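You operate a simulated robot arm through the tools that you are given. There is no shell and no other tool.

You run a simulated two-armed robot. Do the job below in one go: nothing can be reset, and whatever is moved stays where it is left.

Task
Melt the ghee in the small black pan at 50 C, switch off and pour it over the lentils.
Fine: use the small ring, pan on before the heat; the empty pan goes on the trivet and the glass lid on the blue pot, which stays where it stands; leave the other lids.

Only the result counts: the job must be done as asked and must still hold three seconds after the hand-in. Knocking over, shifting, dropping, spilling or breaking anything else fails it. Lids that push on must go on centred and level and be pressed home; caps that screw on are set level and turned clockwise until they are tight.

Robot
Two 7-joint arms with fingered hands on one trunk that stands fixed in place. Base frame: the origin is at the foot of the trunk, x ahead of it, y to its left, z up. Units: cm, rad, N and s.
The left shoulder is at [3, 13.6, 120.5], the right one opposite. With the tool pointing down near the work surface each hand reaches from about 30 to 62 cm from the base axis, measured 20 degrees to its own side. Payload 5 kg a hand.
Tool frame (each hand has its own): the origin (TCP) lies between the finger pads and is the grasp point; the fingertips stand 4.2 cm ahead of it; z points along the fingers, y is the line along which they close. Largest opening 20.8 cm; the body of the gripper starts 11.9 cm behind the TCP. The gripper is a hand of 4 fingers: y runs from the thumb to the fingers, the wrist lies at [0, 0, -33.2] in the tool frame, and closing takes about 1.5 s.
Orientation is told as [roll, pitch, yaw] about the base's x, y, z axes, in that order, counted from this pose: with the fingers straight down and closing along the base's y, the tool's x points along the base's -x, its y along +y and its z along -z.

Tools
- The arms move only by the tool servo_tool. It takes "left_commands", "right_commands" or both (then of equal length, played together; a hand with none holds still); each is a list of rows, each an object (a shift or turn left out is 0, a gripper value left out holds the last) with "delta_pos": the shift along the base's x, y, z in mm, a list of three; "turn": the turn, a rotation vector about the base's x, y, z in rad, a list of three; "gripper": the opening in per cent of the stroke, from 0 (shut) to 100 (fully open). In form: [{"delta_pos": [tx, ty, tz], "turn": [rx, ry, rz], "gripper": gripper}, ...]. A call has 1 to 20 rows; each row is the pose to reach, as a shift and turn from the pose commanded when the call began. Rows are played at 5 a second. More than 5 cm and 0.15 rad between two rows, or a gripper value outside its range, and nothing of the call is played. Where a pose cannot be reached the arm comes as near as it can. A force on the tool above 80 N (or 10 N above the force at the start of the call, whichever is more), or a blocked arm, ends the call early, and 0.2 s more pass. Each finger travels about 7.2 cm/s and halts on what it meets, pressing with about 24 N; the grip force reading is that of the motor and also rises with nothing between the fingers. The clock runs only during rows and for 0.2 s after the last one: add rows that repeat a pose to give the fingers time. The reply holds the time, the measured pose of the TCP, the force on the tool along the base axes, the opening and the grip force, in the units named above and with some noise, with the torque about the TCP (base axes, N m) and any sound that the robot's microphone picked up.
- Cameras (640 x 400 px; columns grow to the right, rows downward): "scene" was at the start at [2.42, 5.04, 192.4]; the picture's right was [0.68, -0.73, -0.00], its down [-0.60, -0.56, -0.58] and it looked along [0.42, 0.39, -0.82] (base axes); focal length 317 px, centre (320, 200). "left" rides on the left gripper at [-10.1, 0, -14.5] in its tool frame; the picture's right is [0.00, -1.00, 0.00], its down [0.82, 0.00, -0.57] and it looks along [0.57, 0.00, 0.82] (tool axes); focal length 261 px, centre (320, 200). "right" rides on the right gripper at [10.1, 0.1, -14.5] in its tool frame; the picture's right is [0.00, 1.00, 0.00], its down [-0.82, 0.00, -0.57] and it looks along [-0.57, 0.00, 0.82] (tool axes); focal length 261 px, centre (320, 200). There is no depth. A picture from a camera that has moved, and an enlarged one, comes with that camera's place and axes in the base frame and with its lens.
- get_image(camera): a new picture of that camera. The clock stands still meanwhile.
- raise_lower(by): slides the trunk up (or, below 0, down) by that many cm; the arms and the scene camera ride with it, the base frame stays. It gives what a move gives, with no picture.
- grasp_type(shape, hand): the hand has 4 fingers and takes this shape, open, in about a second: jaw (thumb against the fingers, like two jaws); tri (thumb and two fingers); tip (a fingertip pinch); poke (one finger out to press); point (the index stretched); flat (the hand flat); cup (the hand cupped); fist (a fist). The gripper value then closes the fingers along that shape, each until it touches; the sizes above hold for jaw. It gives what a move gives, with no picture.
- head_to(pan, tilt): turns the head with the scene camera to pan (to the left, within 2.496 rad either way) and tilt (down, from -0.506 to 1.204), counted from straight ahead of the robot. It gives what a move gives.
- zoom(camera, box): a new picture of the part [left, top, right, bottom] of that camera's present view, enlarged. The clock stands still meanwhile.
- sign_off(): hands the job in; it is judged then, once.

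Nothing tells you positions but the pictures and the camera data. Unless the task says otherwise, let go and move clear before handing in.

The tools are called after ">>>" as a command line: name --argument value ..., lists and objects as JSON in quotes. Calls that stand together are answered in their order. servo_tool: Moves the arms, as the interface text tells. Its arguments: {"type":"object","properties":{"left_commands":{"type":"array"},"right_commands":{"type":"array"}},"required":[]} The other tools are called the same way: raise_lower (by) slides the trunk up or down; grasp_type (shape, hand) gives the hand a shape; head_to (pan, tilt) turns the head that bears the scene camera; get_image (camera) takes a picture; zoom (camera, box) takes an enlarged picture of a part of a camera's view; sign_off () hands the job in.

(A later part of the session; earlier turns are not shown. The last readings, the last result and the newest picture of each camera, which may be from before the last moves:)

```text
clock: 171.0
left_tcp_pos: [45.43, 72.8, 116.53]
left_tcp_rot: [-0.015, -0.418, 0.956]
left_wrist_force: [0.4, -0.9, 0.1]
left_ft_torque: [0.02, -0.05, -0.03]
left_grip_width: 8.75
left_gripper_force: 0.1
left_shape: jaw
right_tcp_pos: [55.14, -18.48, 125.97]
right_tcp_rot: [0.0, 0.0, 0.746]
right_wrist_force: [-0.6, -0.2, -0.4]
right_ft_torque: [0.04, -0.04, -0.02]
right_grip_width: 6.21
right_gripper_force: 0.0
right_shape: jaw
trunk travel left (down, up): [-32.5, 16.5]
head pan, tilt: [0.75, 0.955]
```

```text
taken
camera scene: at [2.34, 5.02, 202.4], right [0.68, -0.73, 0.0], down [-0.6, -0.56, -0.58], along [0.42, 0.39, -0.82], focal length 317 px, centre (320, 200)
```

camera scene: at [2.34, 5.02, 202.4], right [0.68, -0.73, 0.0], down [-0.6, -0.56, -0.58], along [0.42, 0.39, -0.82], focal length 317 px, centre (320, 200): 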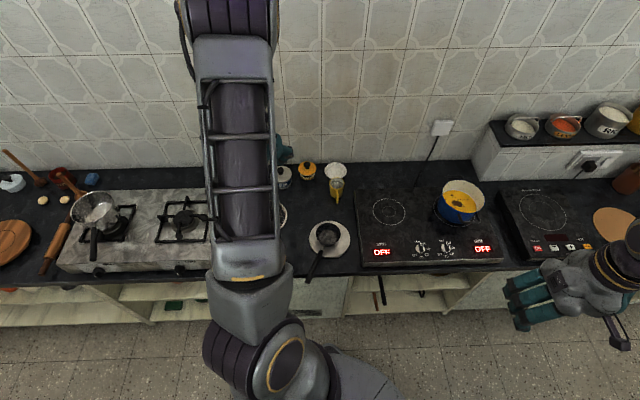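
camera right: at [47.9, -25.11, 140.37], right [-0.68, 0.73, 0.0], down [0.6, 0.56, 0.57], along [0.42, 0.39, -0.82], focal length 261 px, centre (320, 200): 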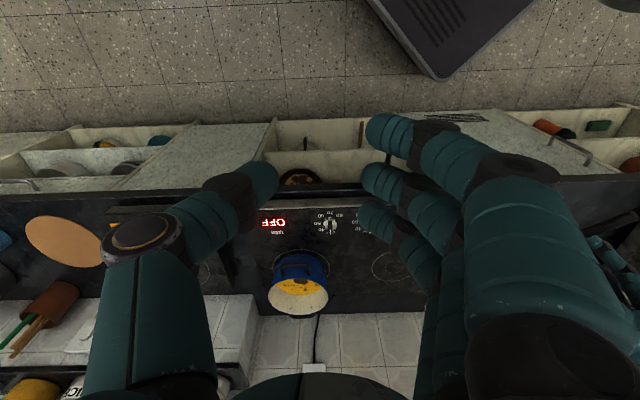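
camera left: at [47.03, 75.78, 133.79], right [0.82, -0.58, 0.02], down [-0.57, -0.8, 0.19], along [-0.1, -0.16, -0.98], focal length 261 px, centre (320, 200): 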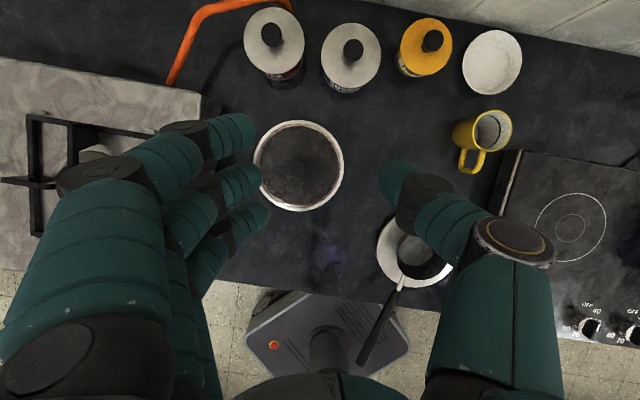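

From above I see the lid at about (42.1, 75.1), the stove to its left. I zoom in on the lid and its knob.

>>> zoom --camera "left" --box '[230, 100, 380, 230]'

>>> zoom --camera "left" --box '[200, 80, 640, 400]'

```text
3.08 times, centred on (305, 165) of left
camera zoom: at [47.03, 75.78, 133.79], right [0.82, -0.58, 0.02], down [-0.57, -0.8, 0.19], along [-0.1, -0.16, -0.98], focal length 802 px, centre (366, 308)
```

zoom: 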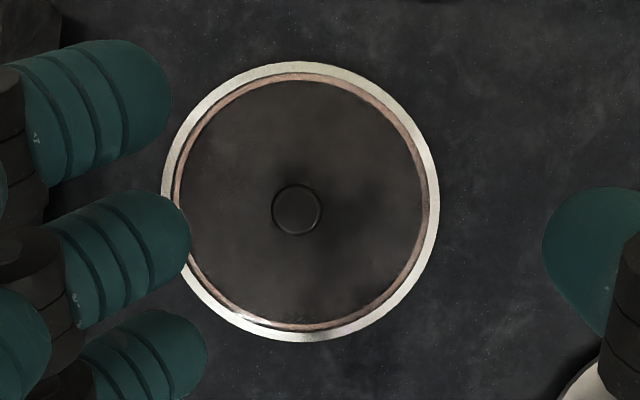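

```text
1.25 times, centred on (420, 240) of left
camera zoom: at [47.03, 75.78, 133.79], right [0.82, -0.58, 0.02], down [-0.57, -0.8, 0.19], along [-0.1, -0.16, -0.98], focal length 326 px, centre (195, 150)
```

zoom: 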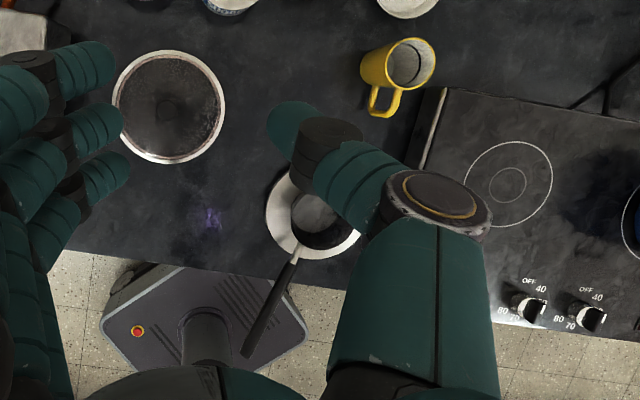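

The lid is 18.7 cm wide, its knob 3.3 cm across with its top near z 85. A plain fingertip pinch may suit the knob better with a tilted hand, so I try that hand shape and look.

>>> grasp_type --hand "left" --shape "tip"

>>> get_image --camera "left"

>>> servo_tool --left_commands '[{"gripper": 50}, {"gripper": 25}, {"gripper": 25}, {"gripper": 25}, {"gripper": 25}, {"gripper": 25}]'

>>> get_image --camera "left"

```text
clock: 171.9
left_tcp_pos: [45.26, 72.94, 116.41]
left_tcp_rot: [-0.015, -0.417, 0.957]
left_wrist_force: [0.0, -0.4, 0.6]
left_ft_torque: [-0.02, 0.0, 0.01]
left_grip_width: 20.8
left_gripper_force: 0.0
left_shape: tip
right_tcp_pos: [55.14, -18.43, 125.91]
right_tcp_rot: [0.001, 0.001, 0.749]
right_wrist_force: [-0.2, 0.0, -0.9]
right_ft_torque: [0.03, 0.0, 0.0]
right_grip_width: 6.22
right_gripper_force: 0.0
right_shape: jaw
trunk travel left (down, up): [-32.5, 16.5]
head pan, tilt: [0.75, 0.955]
```

```text
taken
camera left: at [47.08, 75.79, 133.76], right [0.82, -0.58, 0.02], down [-0.57, -0.8, 0.19], along [-0.1, -0.16, -0.98], focal length 261 px, centre (320, 200)
```

left: 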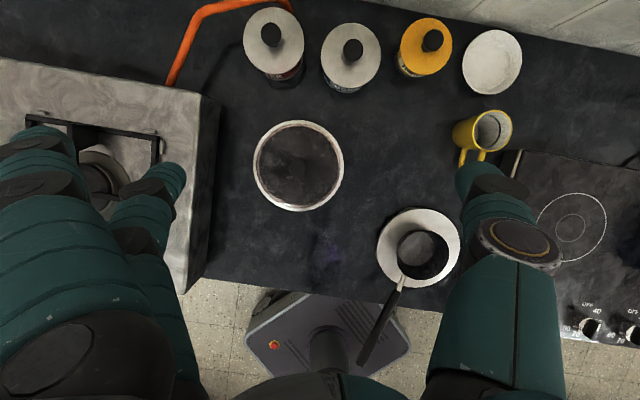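

```text
clock: 173.3
left_tcp_pos: [45.3, 72.76, 116.44]
left_tcp_rot: [-0.015, -0.417, 0.957]
left_wrist_force: [-0.3, -0.6, -0.3]
left_ft_torque: [0.01, -0.02, 0.02]
left_grip_width: 5.27
left_gripper_force: 0.0
left_shape: tip
right_tcp_pos: [55.28, -18.51, 125.94]
right_tcp_rot: [0.002, -0.001, 0.748]
right_wrist_force: [-0.4, 0.2, 0.2]
right_ft_torque: [0.02, -0.01, 0.0]
right_grip_width: 6.21
right_gripper_force: 0.0
right_shape: jaw
trunk travel left (down, up): [-32.5, 16.5]
head pan, tilt: [0.75, 0.955]
```

```text
taken
camera left: at [47.08, 75.78, 133.76], right [0.82, -0.58, 0.02], down [-0.57, -0.8, 0.19], along [-0.1, -0.16, -0.98], focal length 261 px, centre (320, 200)
```

left: 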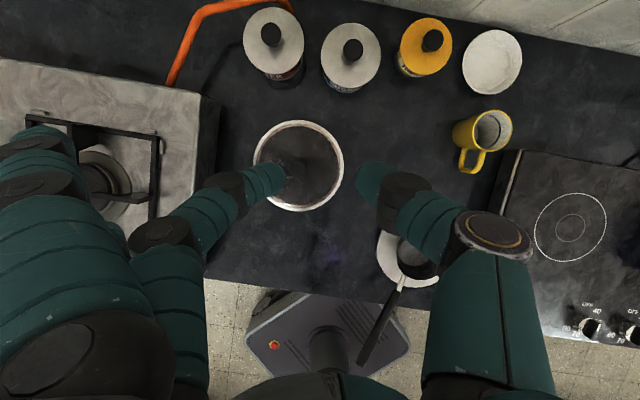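

In this shape only the middle finger and thumb pinch, the other fingers stay splayed. To keep those clear of the stove I turn the hand to yaw ≈ 95° and come above the knob.

>>> servo_tool --left_commands '[{"delta_pos": [-5, 2, 0], "turn": [0, 0, 0.1], "gripper": 33}, {"delta_pos": [-10, 4, -10], "turn": [0, 0, 0.2], "gripper": 33}, {"delta_pos": [-15, 6, -20], "turn": [0, 0, 0.3], "gripper": 33}, {"delta_pos": [-20, 8, -40], "turn": [0, 0, 0.4], "gripper": 33}, {"delta_pos": [-25, 9, -60], "turn": [0, 0, 0.5], "gripper": 33}, {"delta_pos": [-30, 10, -80], "turn": [0, 0, 0.6], "gripper": 33}, {"delta_pos": [-30, 10, -94], "turn": [0, 0, 0.7], "gripper": 33}, {"delta_pos": [-30, 10, -94], "turn": [0, 0, 0.7], "gripper": 33}]'

>>> get_image --camera "left"

>>> get_image --camera "scene"

```text
clock: 175.1
left_tcp_pos: [42.23, 73.97, 107.05]
left_tcp_rot: [-0.016, -0.418, 1.658]
left_wrist_force: [-1.1, 0.7, -0.6]
left_ft_torque: [-0.01, -0.06, -0.09]
left_grip_width: 6.82
left_gripper_force: 0.0
left_shape: tip
right_tcp_pos: [55.17, -18.43, 125.93]
right_tcp_rot: [-0.002, 0.0, 0.749]
right_wrist_force: [0.2, 0.2, 0.7]
right_ft_torque: [-0.03, -0.06, 0.04]
right_grip_width: 6.21
right_gripper_force: 0.2
right_shape: jaw
trunk travel left (down, up): [-32.5, 16.5]
head pan, tilt: [0.75, 0.955]
```

```text
taken
camera left: at [41.72, 77.3, 124.47], right [1.0, 0.08, 0.02], down [0.08, -0.98, 0.19], along [0.03, -0.19, -0.98], focal length 261 px, centre (320, 200)
```

left: 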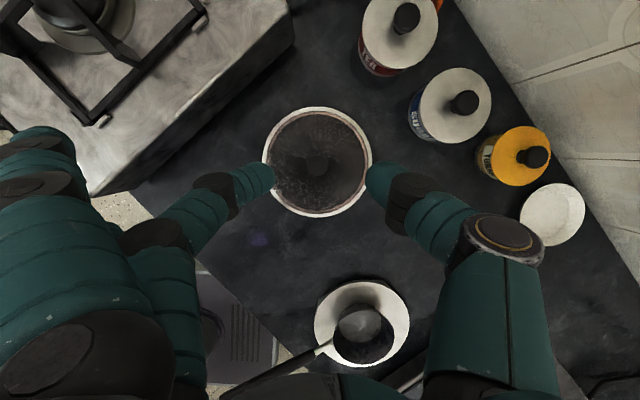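

```text
taken
camera scene: at [2.23, 5.08, 202.41], right [0.68, -0.73, 0.0], down [-0.6, -0.56, -0.58], along [0.42, 0.39, -0.82], focal length 317 px, centre (320, 200)
```

scene: 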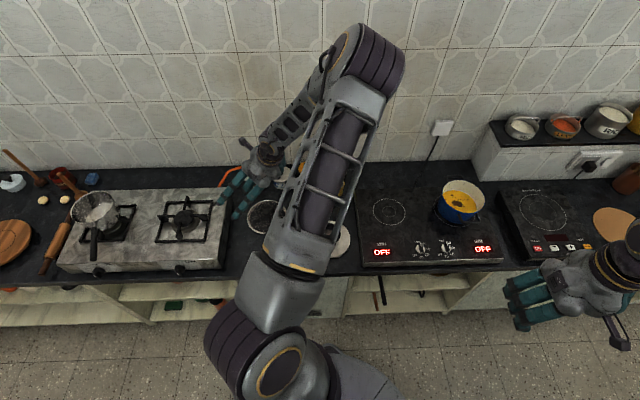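

Clear of the stove. I zoom to centre on the knob.

>>> zoom --camera "left" --box '[220, 80, 420, 240]'

```text
2.50 times, centred on (320, 160) of left
camera zoom: at [41.72, 77.3, 124.47], right [1.0, 0.08, 0.02], down [0.08, -0.98, 0.19], along [0.03, -0.19, -0.98], focal length 652 px, centre (320, 300)
```

zoom: 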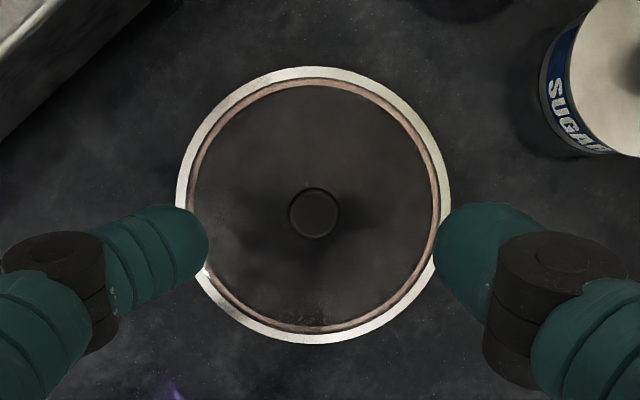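

The knob is centred for the pinch. I descend to just above it and check.

>>> servo_tool --left_commands '[{"delta_pos": [0, -1, -40]}, {"delta_pos": [0, -1, -80]}, {"delta_pos": [0, -2, -120]}, {"delta_pos": [0, -2, -150]}, {"delta_pos": [0, -2, -150]}]'

>>> get_image --camera "left"

>>> zoom --camera "scene" --box '[190, 150, 350, 270]'

```text
clock: 176.3
left_tcp_pos: [42.46, 73.57, 92.14]
left_tcp_rot: [-0.016, -0.419, 1.656]
left_wrist_force: [0.3, 0.4, -0.2]
left_ft_torque: [0.01, 0.02, -0.02]
left_grip_width: 6.82
left_gripper_force: 0.1
left_shape: tip
right_tcp_pos: [55.26, -18.47, 125.77]
right_tcp_rot: [0.002, 0.001, 0.747]
right_wrist_force: [-0.4, -0.5, -0.3]
right_ft_torque: [0.04, -0.02, 0.01]
right_grip_width: 6.23
right_gripper_force: 0.2
right_shape: jaw
trunk travel left (down, up): [-32.5, 16.5]
head pan, tilt: [0.75, 0.955]
```

```text
taken
camera left: at [41.85, 76.9, 109.4], right [1.0, 0.08, 0.02], down [0.08, -0.98, 0.19], along [0.03, -0.19, -0.98], focal length 261 px, centre (320, 200)
```

left: 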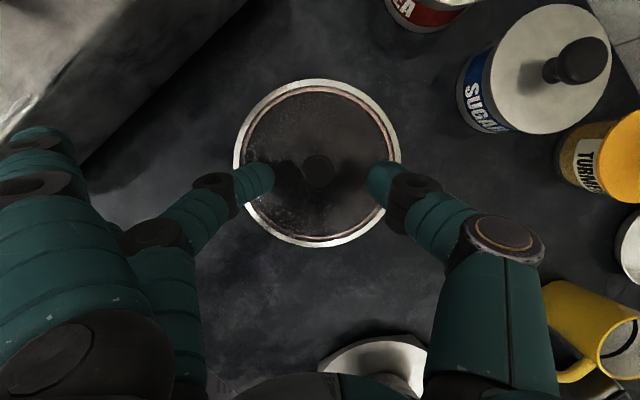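

```text
3.33 times, centred on (270, 210) of scene
camera zoom: at [2.39, 4.91, 202.41], right [0.68, -0.73, 0.0], down [-0.6, -0.56, -0.58], along [0.42, 0.39, -0.82], focal length 1058 px, centre (487, 167)
```

zoom: 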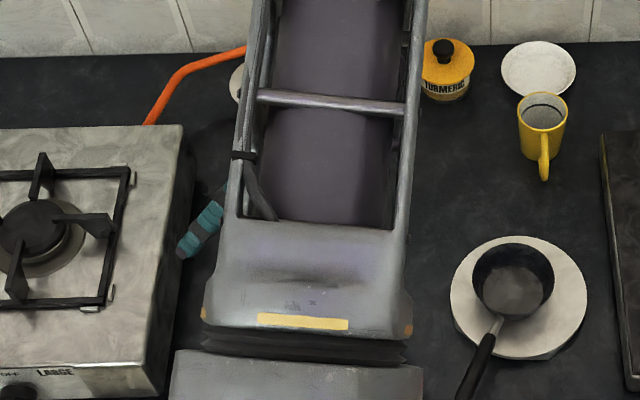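

Centred on the knob, splayed fingers clear of the stove by a few cm. I lower the last 5 cm so the tips straddle the knob.

>>> servo_tool --left_commands '[{"delta_pos": [0, 0, -20]}, {"delta_pos": [0, 0, -38]}, {"delta_pos": [0, -1, -50]}, {"delta_pos": [0, -1, -50]}]'

>>> get_image --camera "left"

>>> zoom --camera "left" --box '[220, 80, 420, 240]'

```text
clock: 177.3
left_tcp_pos: [42.5, 73.58, 87.03]
left_tcp_rot: [-0.015, -0.418, 1.658]
left_wrist_force: [-0.6, -0.2, 1.0]
left_ft_torque: [-0.01, 0.0, -0.01]
left_grip_width: 6.84
left_gripper_force: 0.1
left_shape: tip
right_tcp_pos: [55.22, -18.4, 125.93]
right_tcp_rot: [0.003, -0.001, 0.75]
right_wrist_force: [0.4, -0.1, 0.2]
right_ft_torque: [-0.02, -0.04, -0.01]
right_grip_width: 6.23
right_gripper_force: 0.0
right_shape: jaw
trunk travel left (down, up): [-32.5, 16.5]
head pan, tilt: [0.75, 0.955]
```

```text
taken
camera left: at [41.86, 76.9, 104.4], right [1.0, 0.08, 0.02], down [0.08, -0.98, 0.19], along [0.03, -0.19, -0.98], focal length 261 px, centre (320, 200)
```

left: 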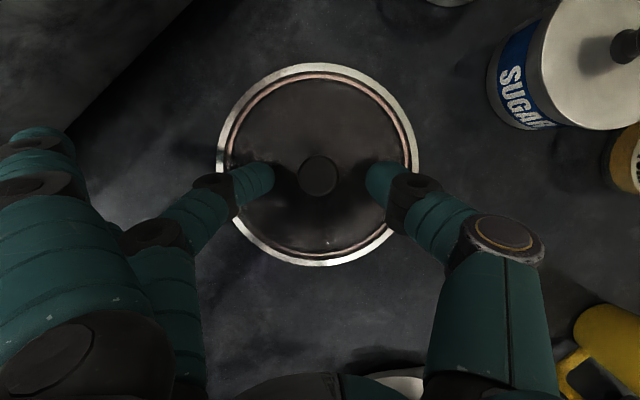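

```text
2.50 times, centred on (320, 160) of left
camera zoom: at [41.86, 76.9, 104.4], right [1.0, 0.08, 0.02], down [0.08, -0.98, 0.19], along [0.03, -0.19, -0.98], focal length 652 px, centre (320, 300)
```

zoom: 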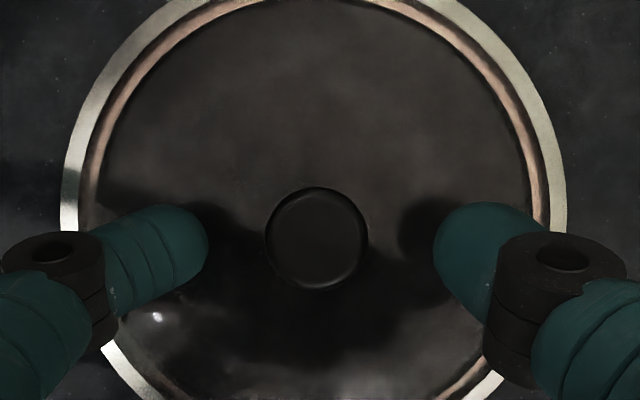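

The knob's top is at z ≈ 84.3 and lies midway between the tips. I lower 4 mm more and pinch.

>>> servo_tool --left_commands '[{"delta_pos": [0, 0, -4]}, {"delta_pos": [0, 0, -4], "gripper": 24}, {"delta_pos": [0, 0, -4], "gripper": 18}, {"delta_pos": [0, 0, -4], "gripper": 12}, {"delta_pos": [0, 0, -4], "gripper": 6}, {"delta_pos": [0, 0, -4], "gripper": 0}, {"delta_pos": [0, 0, -4], "gripper": 0}, {"delta_pos": [0, 0, -4], "gripper": 0}, {"delta_pos": [0, 0, -4], "gripper": 0}]'

>>> zoom --camera "left" --box '[220, 80, 420, 240]'

```text
clock: 179.3
left_tcp_pos: [42.43, 73.61, 86.68]
left_tcp_rot: [-0.017, -0.417, 1.657]
left_wrist_force: [-0.5, 0.2, 1.2]
left_ft_torque: [-0.05, 0.04, 0.02]
left_grip_width: 2.53
left_gripper_force: 24.0
left_shape: tip
right_tcp_pos: [55.23, -18.39, 125.8]
right_tcp_rot: [0.0, 0.0, 0.747]
right_wrist_force: [0.2, 0.5, 1.0]
right_ft_torque: [0.01, 0.02, 0.02]
right_grip_width: 6.2
right_gripper_force: 0.0
right_shape: jaw
trunk travel left (down, up): [-32.5, 16.5]
head pan, tilt: [0.75, 0.955]
```

```text
2.50 times, centred on (320, 160) of left
camera zoom: at [41.91, 76.93, 103.95], right [1.0, 0.08, 0.02], down [0.08, -0.98, 0.19], along [0.03, -0.19, -0.98], focal length 652 px, centre (320, 300)
```

zoom: 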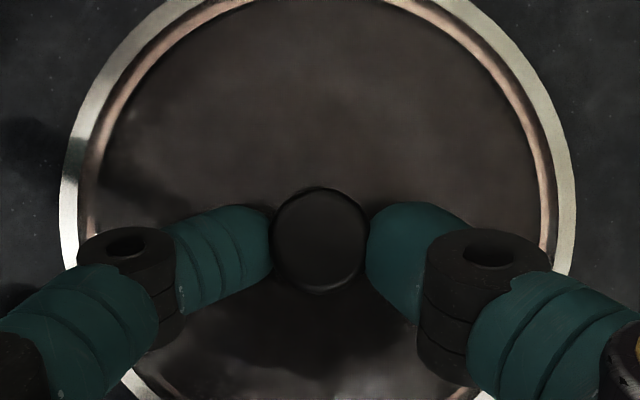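

The knob is pinched well between middle finger and thumb. I lift slowly 2 cm and check that the lid stays level.

>>> servo_tool --left_commands '[{"delta_pos": [0, 0, 3]}, {"delta_pos": [0, 0, 8]}, {"delta_pos": [0, 0, 14]}, {"delta_pos": [0, 0, 20]}, {"delta_pos": [0, 0, 20]}, {"delta_pos": [0, 0, 20]}]'

>>> get_image --camera "left"

```text
clock: 180.7
left_tcp_pos: [42.37, 73.61, 88.64]
left_tcp_rot: [-0.016, -0.417, 1.657]
left_wrist_force: [0.6, 0.3, -1.1]
left_ft_torque: [-0.06, -0.03, 0.03]
left_grip_width: 2.52
left_gripper_force: 23.7
left_shape: tip
right_tcp_pos: [55.27, -18.46, 125.93]
right_tcp_rot: [0.0, 0.001, 0.747]
right_wrist_force: [-0.6, -0.3, -0.2]
right_ft_torque: [0.02, 0.01, -0.03]
right_grip_width: 6.2
right_gripper_force: 0.0
right_shape: jaw
trunk travel left (down, up): [-32.5, 16.5]
head pan, tilt: [0.75, 0.955]
```

```text
taken
camera left: at [41.85, 76.91, 105.98], right [1.0, 0.08, 0.02], down [0.08, -0.98, 0.19], along [0.03, -0.19, -0.98], focal length 261 px, centre (320, 200)
```

left: 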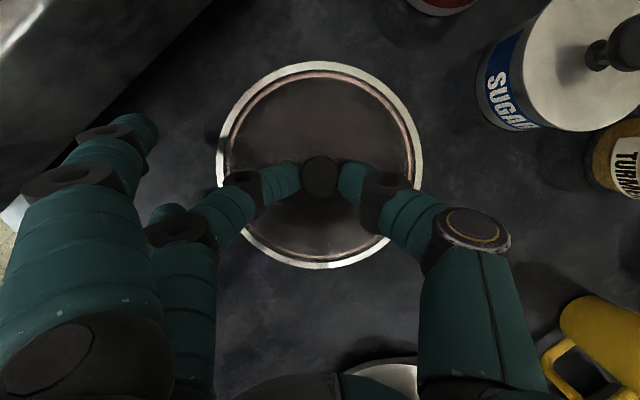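

The lid hangs level and firm. I lift it well clear (rim about z 105).

>>> servo_tool --left_commands '[{"delta_pos": [0, 0, 10]}, {"delta_pos": [0, 0, 30]}, {"delta_pos": [0, 0, 60]}, {"delta_pos": [0, 0, 95]}, {"delta_pos": [0, 0, 130]}, {"delta_pos": [0, 0, 165]}, {"delta_pos": [0, 0, 195]}, {"delta_pos": [0, 0, 220]}, {"delta_pos": [0, 0, 235]}, {"delta_pos": [0, 0, 235]}]'

>>> get_image --camera "left"

>>> get_image --camera "scene"

```text
clock: 182.9
left_tcp_pos: [42.45, 73.74, 112.11]
left_tcp_rot: [-0.015, -0.417, 1.656]
left_wrist_force: [0.6, 0.6, -2.3]
left_ft_torque: [-0.06, 0.0, 0.02]
left_grip_width: 2.54
left_gripper_force: 24.2
left_shape: tip
right_tcp_pos: [55.23, -18.44, 125.99]
right_tcp_rot: [0.002, 0.002, 0.748]
right_wrist_force: [0.1, -0.2, -0.3]
right_ft_torque: [0.0, 0.02, 0.01]
right_grip_width: 6.22
right_gripper_force: 0.1
right_shape: jaw
trunk travel left (down, up): [-32.5, 16.5]
head pan, tilt: [0.75, 0.955]
```

```text
taken
camera left: at [41.85, 76.97, 129.4], right [1.0, 0.08, 0.02], down [0.08, -0.98, 0.19], along [0.03, -0.19, -0.98], focal length 261 px, centre (320, 200)
```

left: 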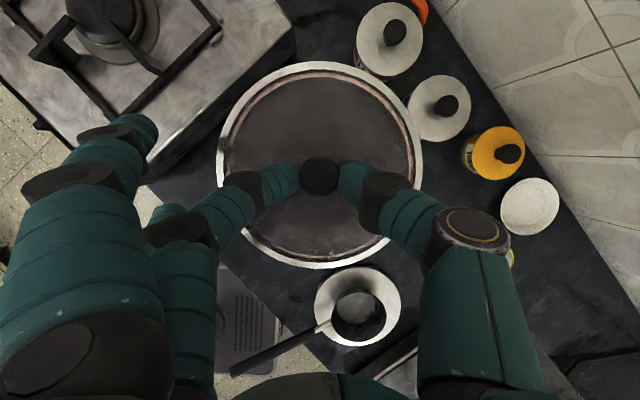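

```text
taken
camera scene: at [2.48, 5.08, 202.39], right [0.68, -0.73, 0.0], down [-0.6, -0.56, -0.58], along [0.42, 0.39, -0.82], focal length 317 px, centre (320, 200)
```

scene: 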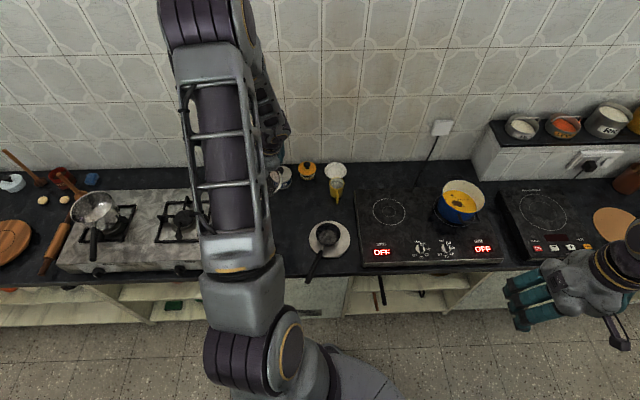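

Everything else is undisturbed. I carry the lid towards the pot in two legs, turning the hand gradually.

>>> servo_tool --left_commands '[{"delta_pos": [6, -7, 0], "turn": [0, 0, -0.03]}, {"delta_pos": [18, -22, 0], "turn": [0, 0, -0.09]}, {"delta_pos": [34, -42, 0], "turn": [0, 0, -0.16]}, {"delta_pos": [52, -63, 0], "turn": [0, 0, -0.24]}, {"delta_pos": [71, -86, 0], "turn": [0, 0, -0.32]}, {"delta_pos": [90, -109, 0], "turn": [0, 0, -0.4]}, {"delta_pos": [109, -132, 0], "turn": [0, 0, -0.48]}, {"delta_pos": [128, -155, 0], "turn": [0, 0, -0.56]}, {"delta_pos": [147, -178, 0], "turn": [0, 0, -0.63]}, {"delta_pos": [165, -200, 0], "turn": [0, 0, -0.7]}, {"delta_pos": [180, -219, 0], "turn": [0, 0, -0.76]}, {"delta_pos": [191, -232, 0], "turn": [0, 0, -0.8]}, {"delta_pos": [195, -237, 0], "turn": [0, 0, -0.8]}, {"delta_pos": [195, -237, 0], "turn": [0, 0, -0.8]}]'

>>> get_image --camera "left"

```text
clock: 185.9
left_tcp_pos: [61.89, 49.98, 112.19]
left_tcp_rot: [-0.016, -0.418, 0.854]
left_wrist_force: [-0.4, 0.3, -1.8]
left_ft_torque: [-0.03, 0.04, -0.01]
left_grip_width: 2.54
left_gripper_force: 23.3
left_shape: tip
right_tcp_pos: [55.25, -18.36, 125.78]
right_tcp_rot: [0.002, 0.0, 0.748]
right_wrist_force: [0.3, 0.3, 0.0]
right_ft_torque: [0.0, -0.01, 0.01]
right_grip_width: 6.2
right_gripper_force: 0.1
right_shape: jaw
trunk travel left (down, up): [-32.5, 16.5]
head pan, tilt: [0.75, 0.955]
```

```text
taken
camera left: at [63.97, 52.67, 129.48], right [0.75, -0.66, 0.02], down [-0.65, -0.74, 0.19], along [-0.11, -0.15, -0.98], focal length 261 px, centre (320, 200)
```

left: 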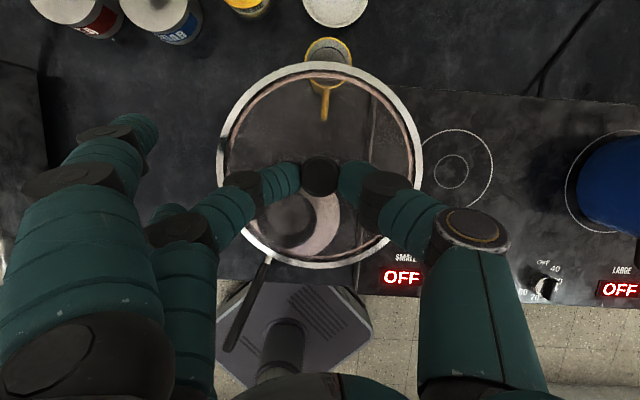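

The lid is steady. Second leg: to just short of the pot, yaw nearly straight ahead.

>>> servo_tool --left_commands '[{"delta_pos": [6, -6, 0], "turn": [0, 0, -0.02]}, {"delta_pos": [20, -20, 0], "turn": [0, 0, -0.06]}, {"delta_pos": [40, -40, 0], "turn": [0, 0, -0.11]}, {"delta_pos": [62, -63, 0], "turn": [0, 0, -0.16]}, {"delta_pos": [85, -86, 0], "turn": [0, 0, -0.22]}, {"delta_pos": [108, -109, 0], "turn": [0, 0, -0.28]}, {"delta_pos": [131, -132, 0], "turn": [0, 0, -0.34]}, {"delta_pos": [154, -156, 0], "turn": [0, 0, -0.4]}, {"delta_pos": [177, -179, 0], "turn": [0, 0, -0.46]}, {"delta_pos": [200, -202, 0], "turn": [0, 0, -0.52]}, {"delta_pos": [223, -226, 0], "turn": [0, 0, -0.58]}, {"delta_pos": [246, -249, 0], "turn": [0, 0, -0.64]}, {"delta_pos": [269, -272, 0], "turn": [0, 0, -0.69]}, {"delta_pos": [290, -293, 0], "turn": [0, 0, -0.73]}, {"delta_pos": [308, -312, 0], "turn": [0, 0, -0.77]}, {"delta_pos": [322, -326, 0], "turn": [0, 0, -0.8]}, {"delta_pos": [331, -335, 0], "turn": [0, 0, -0.8]}, {"delta_pos": [331, -335, 0], "turn": [0, 0, -0.8]}]'

>>> get_image --camera "left"

>>> get_image --camera "scene"

>>> zoom --camera "right" --box '[200, 180, 420, 360]'

```text
clock: 189.7
left_tcp_pos: [95.16, 16.42, 112.1]
left_tcp_rot: [-0.015, -0.418, 0.056]
left_wrist_force: [-0.6, -0.3, -2.2]
left_ft_torque: [-0.03, 0.01, 0.02]
left_grip_width: 2.5
left_gripper_force: 23.9
left_shape: tip
right_tcp_pos: [55.27, -18.46, 125.91]
right_tcp_rot: [0.002, 0.0, 0.747]
right_wrist_force: [-0.5, 0.0, -0.9]
right_ft_torque: [-0.03, -0.01, 0.0]
right_grip_width: 6.23
right_gripper_force: 0.1
right_shape: jaw
trunk travel left (down, up): [-32.5, 16.5]
head pan, tilt: [0.75, 0.955]
```

```text
taken
camera left: at [98.41, 16.93, 129.45], right [0.05, -1.0, 0.02], down [-0.98, -0.05, 0.19], along [-0.19, -0.03, -0.98], focal length 261 px, centre (320, 200)
```

left: 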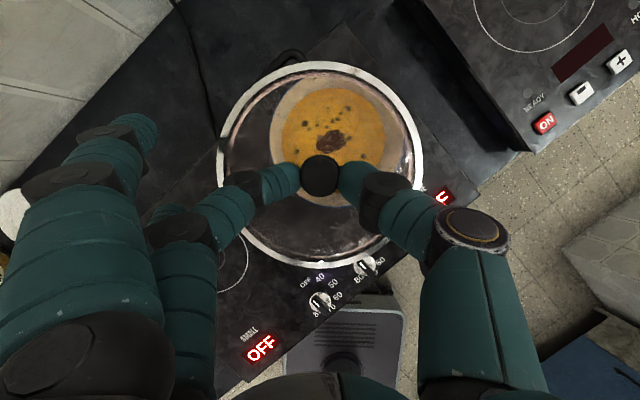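

```text
taken
camera scene: at [2.41, 5.06, 202.4], right [0.68, -0.73, 0.0], down [-0.6, -0.56, -0.58], along [0.42, 0.39, -0.82], focal length 317 px, centre (320, 200)
```

scene: 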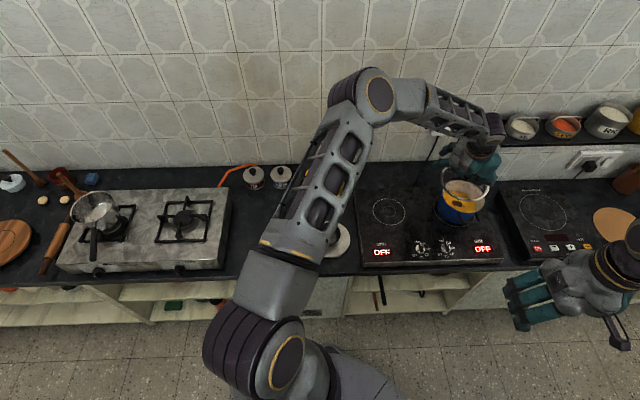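

```text
2.22 times, centred on (310, 270) of right
camera zoom: at [47.84, -25.25, 140.37], right [-0.68, 0.74, 0.0], down [0.6, 0.56, 0.57], along [0.42, 0.39, -0.82], focal length 579 px, centre (342, 44)
```

zoom: 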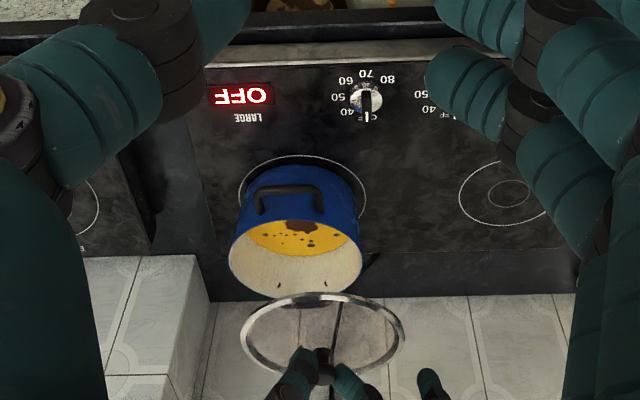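

I can see the pot through the glass. I zoom in to measure lid and pot centres.

>>> zoom --camera "left" --box '[200, 40, 440, 280]'

>>> zoom --camera "left" --box '[240, 50, 420, 180]'

>>> zoom --camera "scene" --box '[400, 140, 520, 250]'

```text
1.67 times, centred on (320, 160) of left
camera zoom: at [98.41, 16.93, 129.45], right [0.05, -1.0, 0.02], down [-0.98, -0.05, 0.19], along [-0.19, -0.03, -0.98], focal length 434 px, centre (320, 267)
```

zoom: 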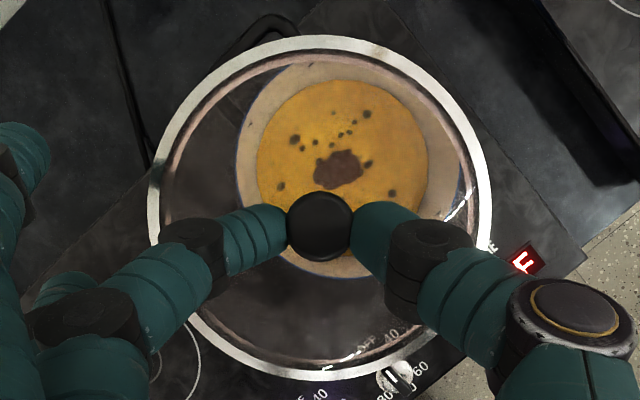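

```text
3.08 times, centred on (330, 115) of left
camera zoom: at [98.41, 16.93, 129.45], right [0.05, -1.0, 0.02], down [-0.98, -0.05, 0.19], along [-0.19, -0.03, -0.98], focal length 802 px, centre (289, 462)
```

zoom: 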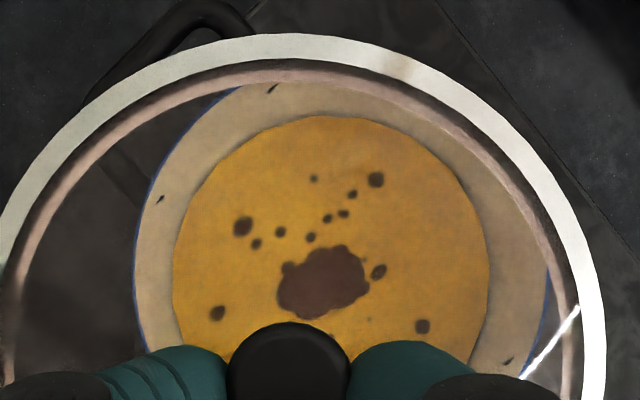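

```text
3.64 times, centred on (460, 195) of scene
camera zoom: at [2.41, 5.06, 202.4], right [0.68, -0.73, 0.0], down [-0.6, -0.56, -0.58], along [0.42, 0.39, -0.82], focal length 1154 px, centre (-189, 218)
```

zoom: 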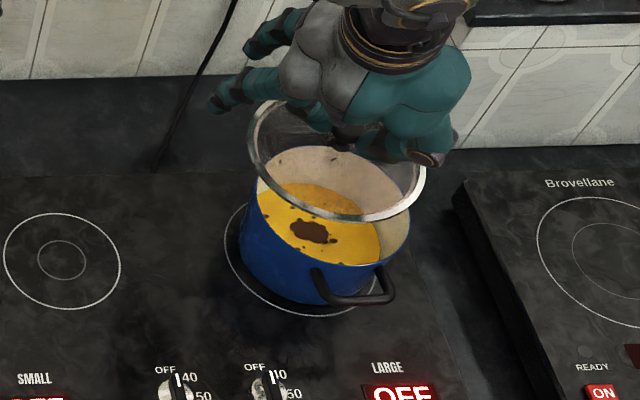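

Lid centre is at about (97.0, 16.55), pot centre at (99.9, 14.35). I shift by (+2.9, −2.2) cm, lower to a few cm above the rim, and re-measure.

>>> servo_tool --left_commands '[{"delta_pos": [5, -4, 0]}, {"delta_pos": [15, -11, 0]}, {"delta_pos": [25, -19, 0]}, {"delta_pos": [29, -22, -10]}, {"delta_pos": [29, -22, -30]}, {"delta_pos": [29, -22, -50]}, {"delta_pos": [29, -22, -60]}, {"delta_pos": [29, -22, -60]}]'

>>> zoom --camera "left" --box '[200, 40, 440, 280]'

>>> zoom --camera "right" --box '[240, 220, 380, 350]'

>>> zoom --camera "scene" --box '[400, 140, 520, 250]'

```text
clock: 191.5
left_tcp_pos: [98.07, 14.15, 106.19]
left_tcp_rot: [-0.015, -0.417, 0.057]
left_wrist_force: [-0.9, -0.8, -2.5]
left_ft_torque: [0.02, 0.04, 0.02]
left_grip_width: 2.53
left_gripper_force: 23.9
left_shape: tip
right_tcp_pos: [55.21, -18.55, 125.91]
right_tcp_rot: [0.002, 0.0, 0.747]
right_wrist_force: [0.8, -0.3, -0.4]
right_ft_torque: [0.02, -0.03, -0.02]
right_grip_width: 6.2
right_gripper_force: 0.1
right_shape: jaw
trunk travel left (down, up): [-32.5, 16.5]
head pan, tilt: [0.75, 0.955]
```

```text
1.67 times, centred on (320, 160) of left
camera zoom: at [101.32, 14.64, 123.45], right [0.05, -1.0, 0.02], down [-0.98, -0.05, 0.19], along [-0.19, -0.03, -0.98], focal length 434 px, centre (320, 267)
```

zoom: 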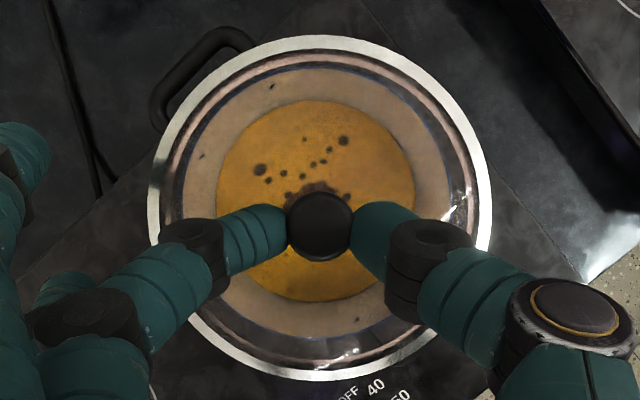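

```text
3.08 times, centred on (310, 285) of right
camera zoom: at [47.87, -25.28, 140.36], right [-0.68, 0.74, 0.0], down [0.6, 0.55, 0.57], along [0.42, 0.39, -0.82], focal length 802 px, centre (351, -62)
```

zoom: 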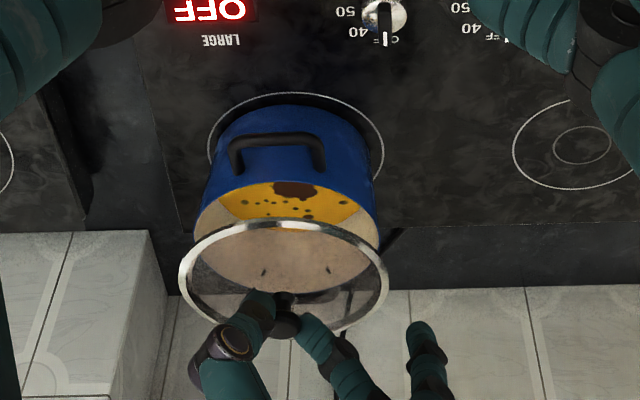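

```text
3.64 times, centred on (460, 195) of scene
camera zoom: at [2.46, 5.01, 202.4], right [0.68, -0.73, 0.0], down [-0.6, -0.56, -0.58], along [0.42, 0.39, -0.82], focal length 1154 px, centre (-189, 218)
```

zoom: 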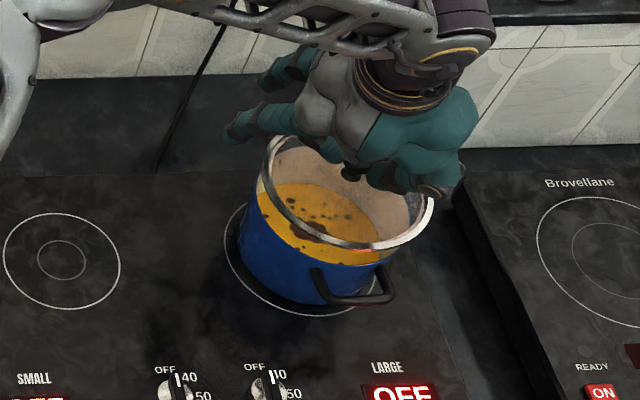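

Nearly concentric now. I zoom further into the rim edges to fine-check the centring.

>>> zoom --camera "left" --box '[210, 50, 330, 170]'

>>> zoom --camera "left" --box '[310, 50, 430, 170]'

>>> zoom --camera "left" --box '[250, 170, 390, 280]'

```text
3.33 times, centred on (270, 110) of left
camera zoom: at [101.32, 14.64, 123.45], right [0.05, -1.0, 0.02], down [-0.98, -0.05, 0.19], along [-0.19, -0.03, -0.98], focal length 869 px, centre (487, 500)
```

zoom: 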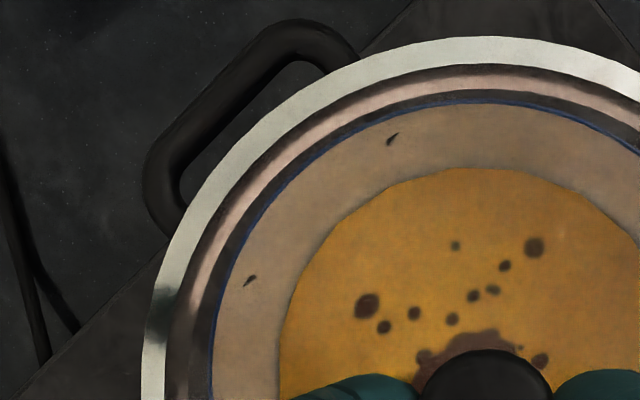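

```text
3.33 times, centred on (370, 110) of left
camera zoom: at [101.32, 14.64, 123.45], right [0.05, -1.0, 0.02], down [-0.98, -0.05, 0.19], along [-0.19, -0.03, -0.98], focal length 869 px, centre (153, 500)
```

zoom: 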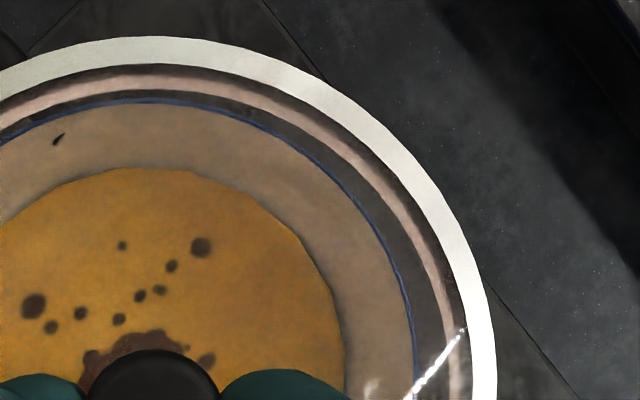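

```text
3.64 times, centred on (320, 225) of left
camera zoom: at [101.32, 14.64, 123.45], right [0.05, -1.0, 0.02], down [-0.98, -0.05, 0.19], along [-0.19, -0.03, -0.98], focal length 948 px, centre (320, 109)
```

zoom: 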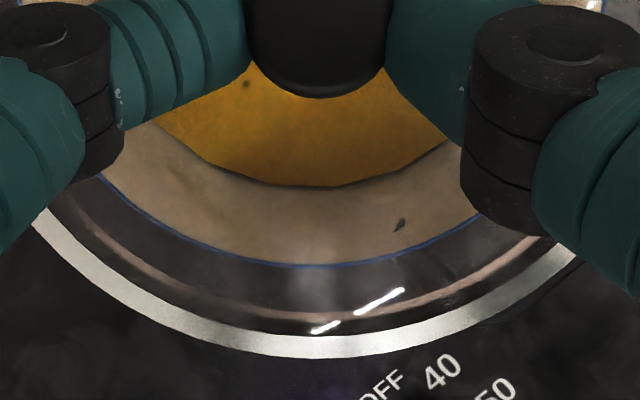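

Pot centre ≈ (99.44, 14.40), lid centre ≈ (99.24, 14.25): I correct 2 mm and 1.5 mm and lower gently.

>>> servo_tool --left_commands '[{"delta_pos": [2, 1.5, -5]}, {"delta_pos": [2, 1.5, -12]}, {"delta_pos": [2, 1.5, -20]}, {"delta_pos": [2, 1.5, -26]}, {"delta_pos": [2, 1.5, -30]}, {"delta_pos": [2, 1.5, -30]}]'

>>> zoom --camera "left" --box '[200, 40, 440, 280]'

>>> zoom --camera "right" --box '[260, 240, 370, 350]'

```text
clock: 192.9
left_tcp_pos: [98.15, 14.47, 103.21]
left_tcp_rot: [-0.015, -0.418, 0.055]
left_wrist_force: [0.0, -0.9, -2.9]
left_ft_torque: [-0.02, 0.0, 0.04]
left_grip_width: 2.52
left_gripper_force: 23.7
left_shape: tip
right_tcp_pos: [55.32, -18.51, 125.9]
right_tcp_rot: [0.003, -0.001, 0.747]
right_wrist_force: [0.2, -0.4, 0.2]
right_ft_torque: [0.02, 0.01, 0.02]
right_grip_width: 6.21
right_gripper_force: 0.0
right_shape: jaw
trunk travel left (down, up): [-32.5, 16.5]
head pan, tilt: [0.75, 0.955]
```

```text
1.67 times, centred on (320, 160) of left
camera zoom: at [101.47, 14.84, 120.43], right [0.05, -1.0, 0.02], down [-0.98, -0.05, 0.19], along [-0.19, -0.03, -0.98], focal length 434 px, centre (320, 267)
```

zoom: 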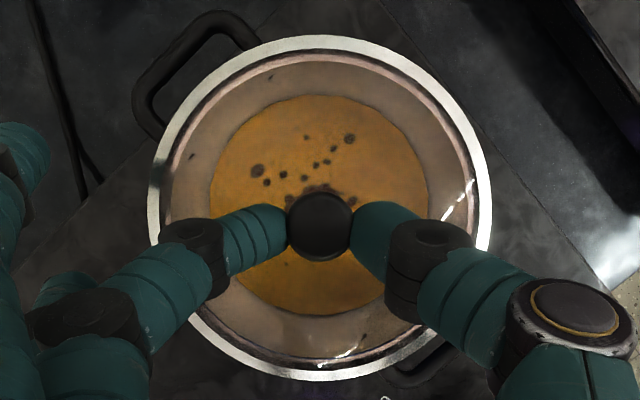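

```text
3.64 times, centred on (315, 295) of right
camera zoom: at [47.88, -25.27, 140.36], right [-0.68, 0.74, 0.0], down [0.6, 0.55, 0.57], along [0.42, 0.39, -0.82], focal length 948 px, centre (338, -146)
```

zoom: 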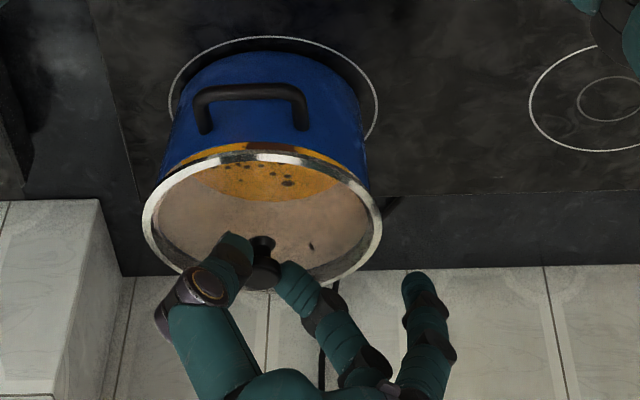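

Just above the rim. One more fine check of concentricity.

>>> zoom --camera "left" --box '[210, 50, 330, 170]'

>>> zoom --camera "left" --box '[310, 50, 430, 170]'

>>> zoom --camera "left" --box '[250, 170, 390, 280]'

```text
3.33 times, centred on (270, 110) of left
camera zoom: at [101.47, 14.84, 120.43], right [0.05, -1.0, 0.02], down [-0.98, -0.05, 0.19], along [-0.19, -0.03, -0.98], focal length 869 px, centre (487, 500)
```

zoom: 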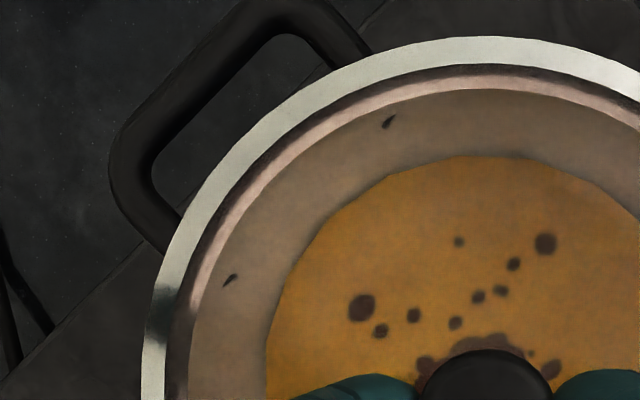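

```text
3.33 times, centred on (370, 110) of left
camera zoom: at [101.47, 14.84, 120.43], right [0.05, -1.0, 0.02], down [-0.98, -0.05, 0.19], along [-0.19, -0.03, -0.98], focal length 869 px, centre (153, 500)
```

zoom: 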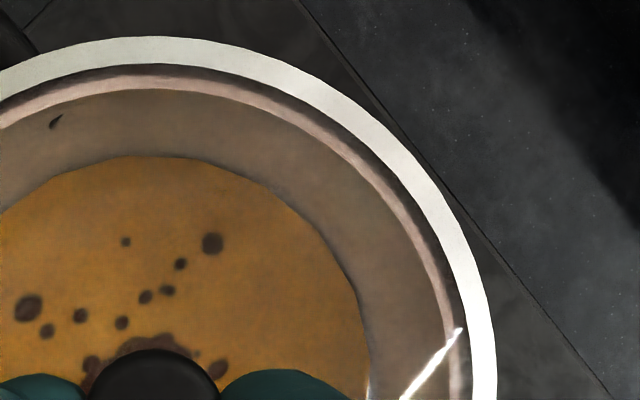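

```text
3.64 times, centred on (320, 225) of left
camera zoom: at [101.47, 14.84, 120.43], right [0.05, -1.0, 0.02], down [-0.98, -0.05, 0.19], along [-0.19, -0.03, -0.98], focal length 948 px, centre (320, 109)
```

zoom: 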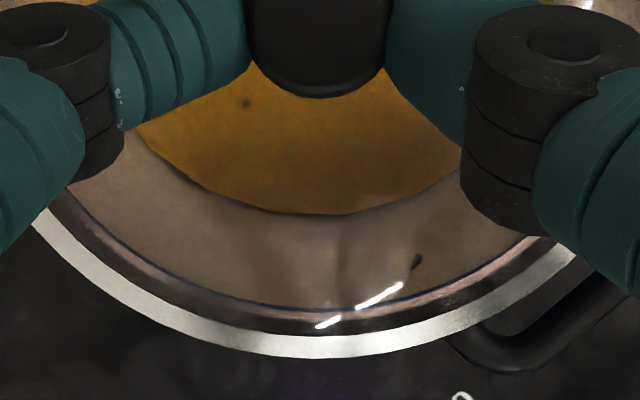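

Concentric within about a millimetre. I lower slowly until it seats.

>>> servo_tool --left_commands '[{"delta_pos": [0, 0, -3]}, {"delta_pos": [0, 0, -6]}, {"delta_pos": [0, 0, -9]}, {"delta_pos": [0, 0, -12]}, {"delta_pos": [0, 0, -12]}]'

```text
clock: 194.1
left_tcp_pos: [98.12, 14.31, 102.0]
left_tcp_rot: [-0.015, -0.418, 0.055]
left_wrist_force: [-0.1, 0.3, 3.5]
left_ft_torque: [0.05, -0.04, 0.0]
left_grip_width: 2.51
left_gripper_force: 23.6
left_shape: tip
right_tcp_pos: [55.3, -18.53, 125.94]
right_tcp_rot: [0.002, 0.0, 0.747]
right_wrist_force: [-0.1, 0.1, -1.0]
right_ft_torque: [0.0, 0.01, -0.01]
right_grip_width: 6.21
right_gripper_force: 0.0
right_shape: jaw
trunk travel left (down, up): [-32.5, 16.5]
head pan, tilt: [0.75, 0.955]
```

Contact (about 6 N) at the expected height. I check that it sits level and centred.

>>> zoom --camera "right" --box '[260, 240, 370, 350]'

>>> zoom --camera "scene" --box '[420, 160, 510, 240]'

>>> zoom --camera "left" --box '[200, 40, 440, 280]'

```text
3.64 times, centred on (315, 295) of right
camera zoom: at [47.84, -25.28, 140.37], right [-0.68, 0.74, 0.0], down [0.6, 0.55, 0.57], along [0.42, 0.39, -0.82], focal length 948 px, centre (338, -146)
```

zoom: 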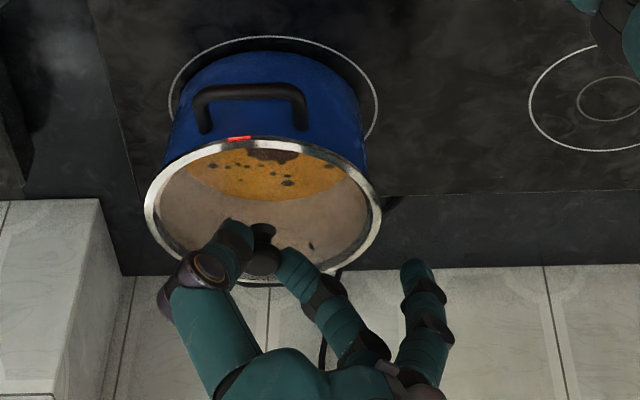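

```text
5.00 times, centred on (465, 200) of scene
camera zoom: at [2.41, 5.01, 202.41], right [0.68, -0.73, 0.0], down [-0.6, -0.56, -0.58], along [0.42, 0.39, -0.82], focal length 1587 px, centre (-405, 200)
```

zoom: 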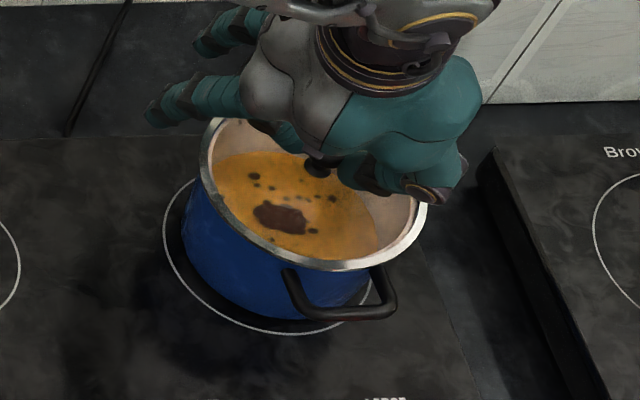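

```text
1.67 times, centred on (320, 160) of left
camera zoom: at [101.47, 14.82, 119.33], right [0.05, -1.0, 0.02], down [-0.98, -0.05, 0.19], along [-0.19, -0.03, -0.98], focal length 434 px, centre (320, 267)
```

zoom: 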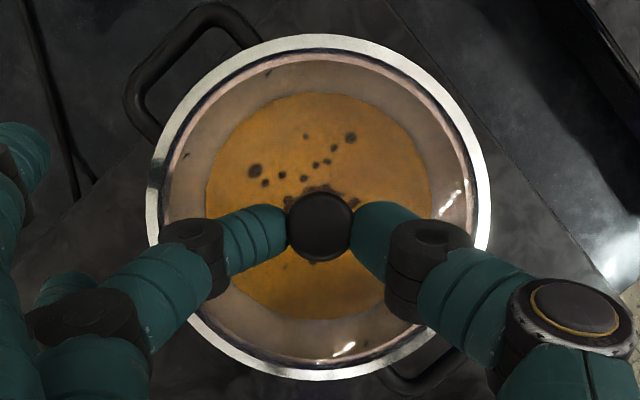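

The lid is seated level and centred. A light press down, then I release the knob slowly.

>>> servo_tool --left_commands '[{"delta_pos": [0, 0, -1.5]}, {"delta_pos": [0, 0, -3]}, {"delta_pos": [0, 0, -3]}]'

>>> servo_tool --left_commands '[{"delta_pos": [0, 0, 1.5]}, {"delta_pos": [0, 0, 1.5], "gripper": 8}, {"delta_pos": [0, 0, 1.5], "gripper": 12}, {"delta_pos": [0, 0, 1.5], "gripper": 16}, {"delta_pos": [0, 0, 1.5], "gripper": 22}, {"delta_pos": [0, 0, 1.5], "gripper": 30}, {"delta_pos": [0, 0, 1.5], "gripper": 36}, {"delta_pos": [0, 0, 1.5], "gripper": 36}]'

>>> zoom --camera "left" --box '[200, 40, 440, 280]'

```text
clock: 194.9
left_tcp_pos: [98.26, 14.34, 101.85]
left_tcp_rot: [-0.016, -0.42, 0.057]
left_wrist_force: [2.2, 0.1, 18.4]
left_ft_torque: [0.09, -0.26, -0.02]
left_grip_width: 2.6
left_gripper_force: 24.0
left_shape: tip
right_tcp_pos: [55.04, -18.42, 125.94]
right_tcp_rot: [0.001, 0.001, 0.749]
right_wrist_force: [-0.3, -0.7, -0.5]
right_ft_torque: [0.02, 0.02, 0.0]
right_grip_width: 6.24
right_gripper_force: 0.1
right_shape: jaw
trunk travel left (down, up): [-32.5, 16.5]
head pan, tilt: [0.75, 0.955]
```

```text
clock: 196.7
left_tcp_pos: [98.13, 14.37, 101.79]
left_tcp_rot: [-0.015, -0.417, 0.056]
left_wrist_force: [-0.9, -1.4, 5.0]
left_ft_torque: [0.16, 0.02, -0.01]
left_grip_width: 7.18
left_gripper_force: 0.0
left_shape: tip
right_tcp_pos: [55.26, -18.53, 125.86]
right_tcp_rot: [0.003, 0.0, 0.747]
right_wrist_force: [-1.0, -1.0, 0.0]
right_ft_torque: [-0.01, 0.01, 0.0]
right_grip_width: 6.21
right_gripper_force: 0.0
right_shape: jaw
trunk travel left (down, up): [-32.5, 16.5]
head pan, tilt: [0.75, 0.955]
```

```text
1.67 times, centred on (320, 160) of left
camera zoom: at [101.41, 14.8, 119.07], right [0.05, -1.0, 0.02], down [-0.98, -0.05, 0.19], along [-0.19, -0.03, -0.98], focal length 434 px, centre (320, 267)
```

zoom: 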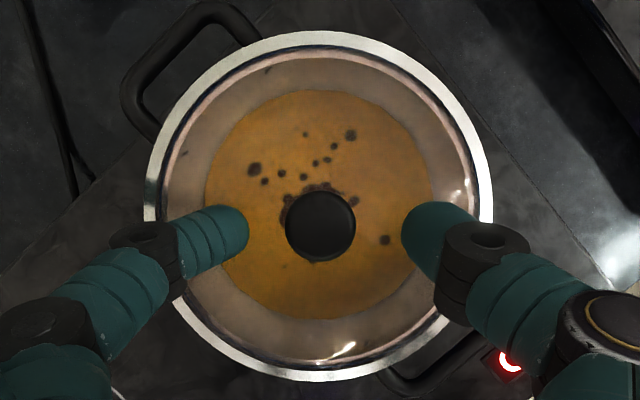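

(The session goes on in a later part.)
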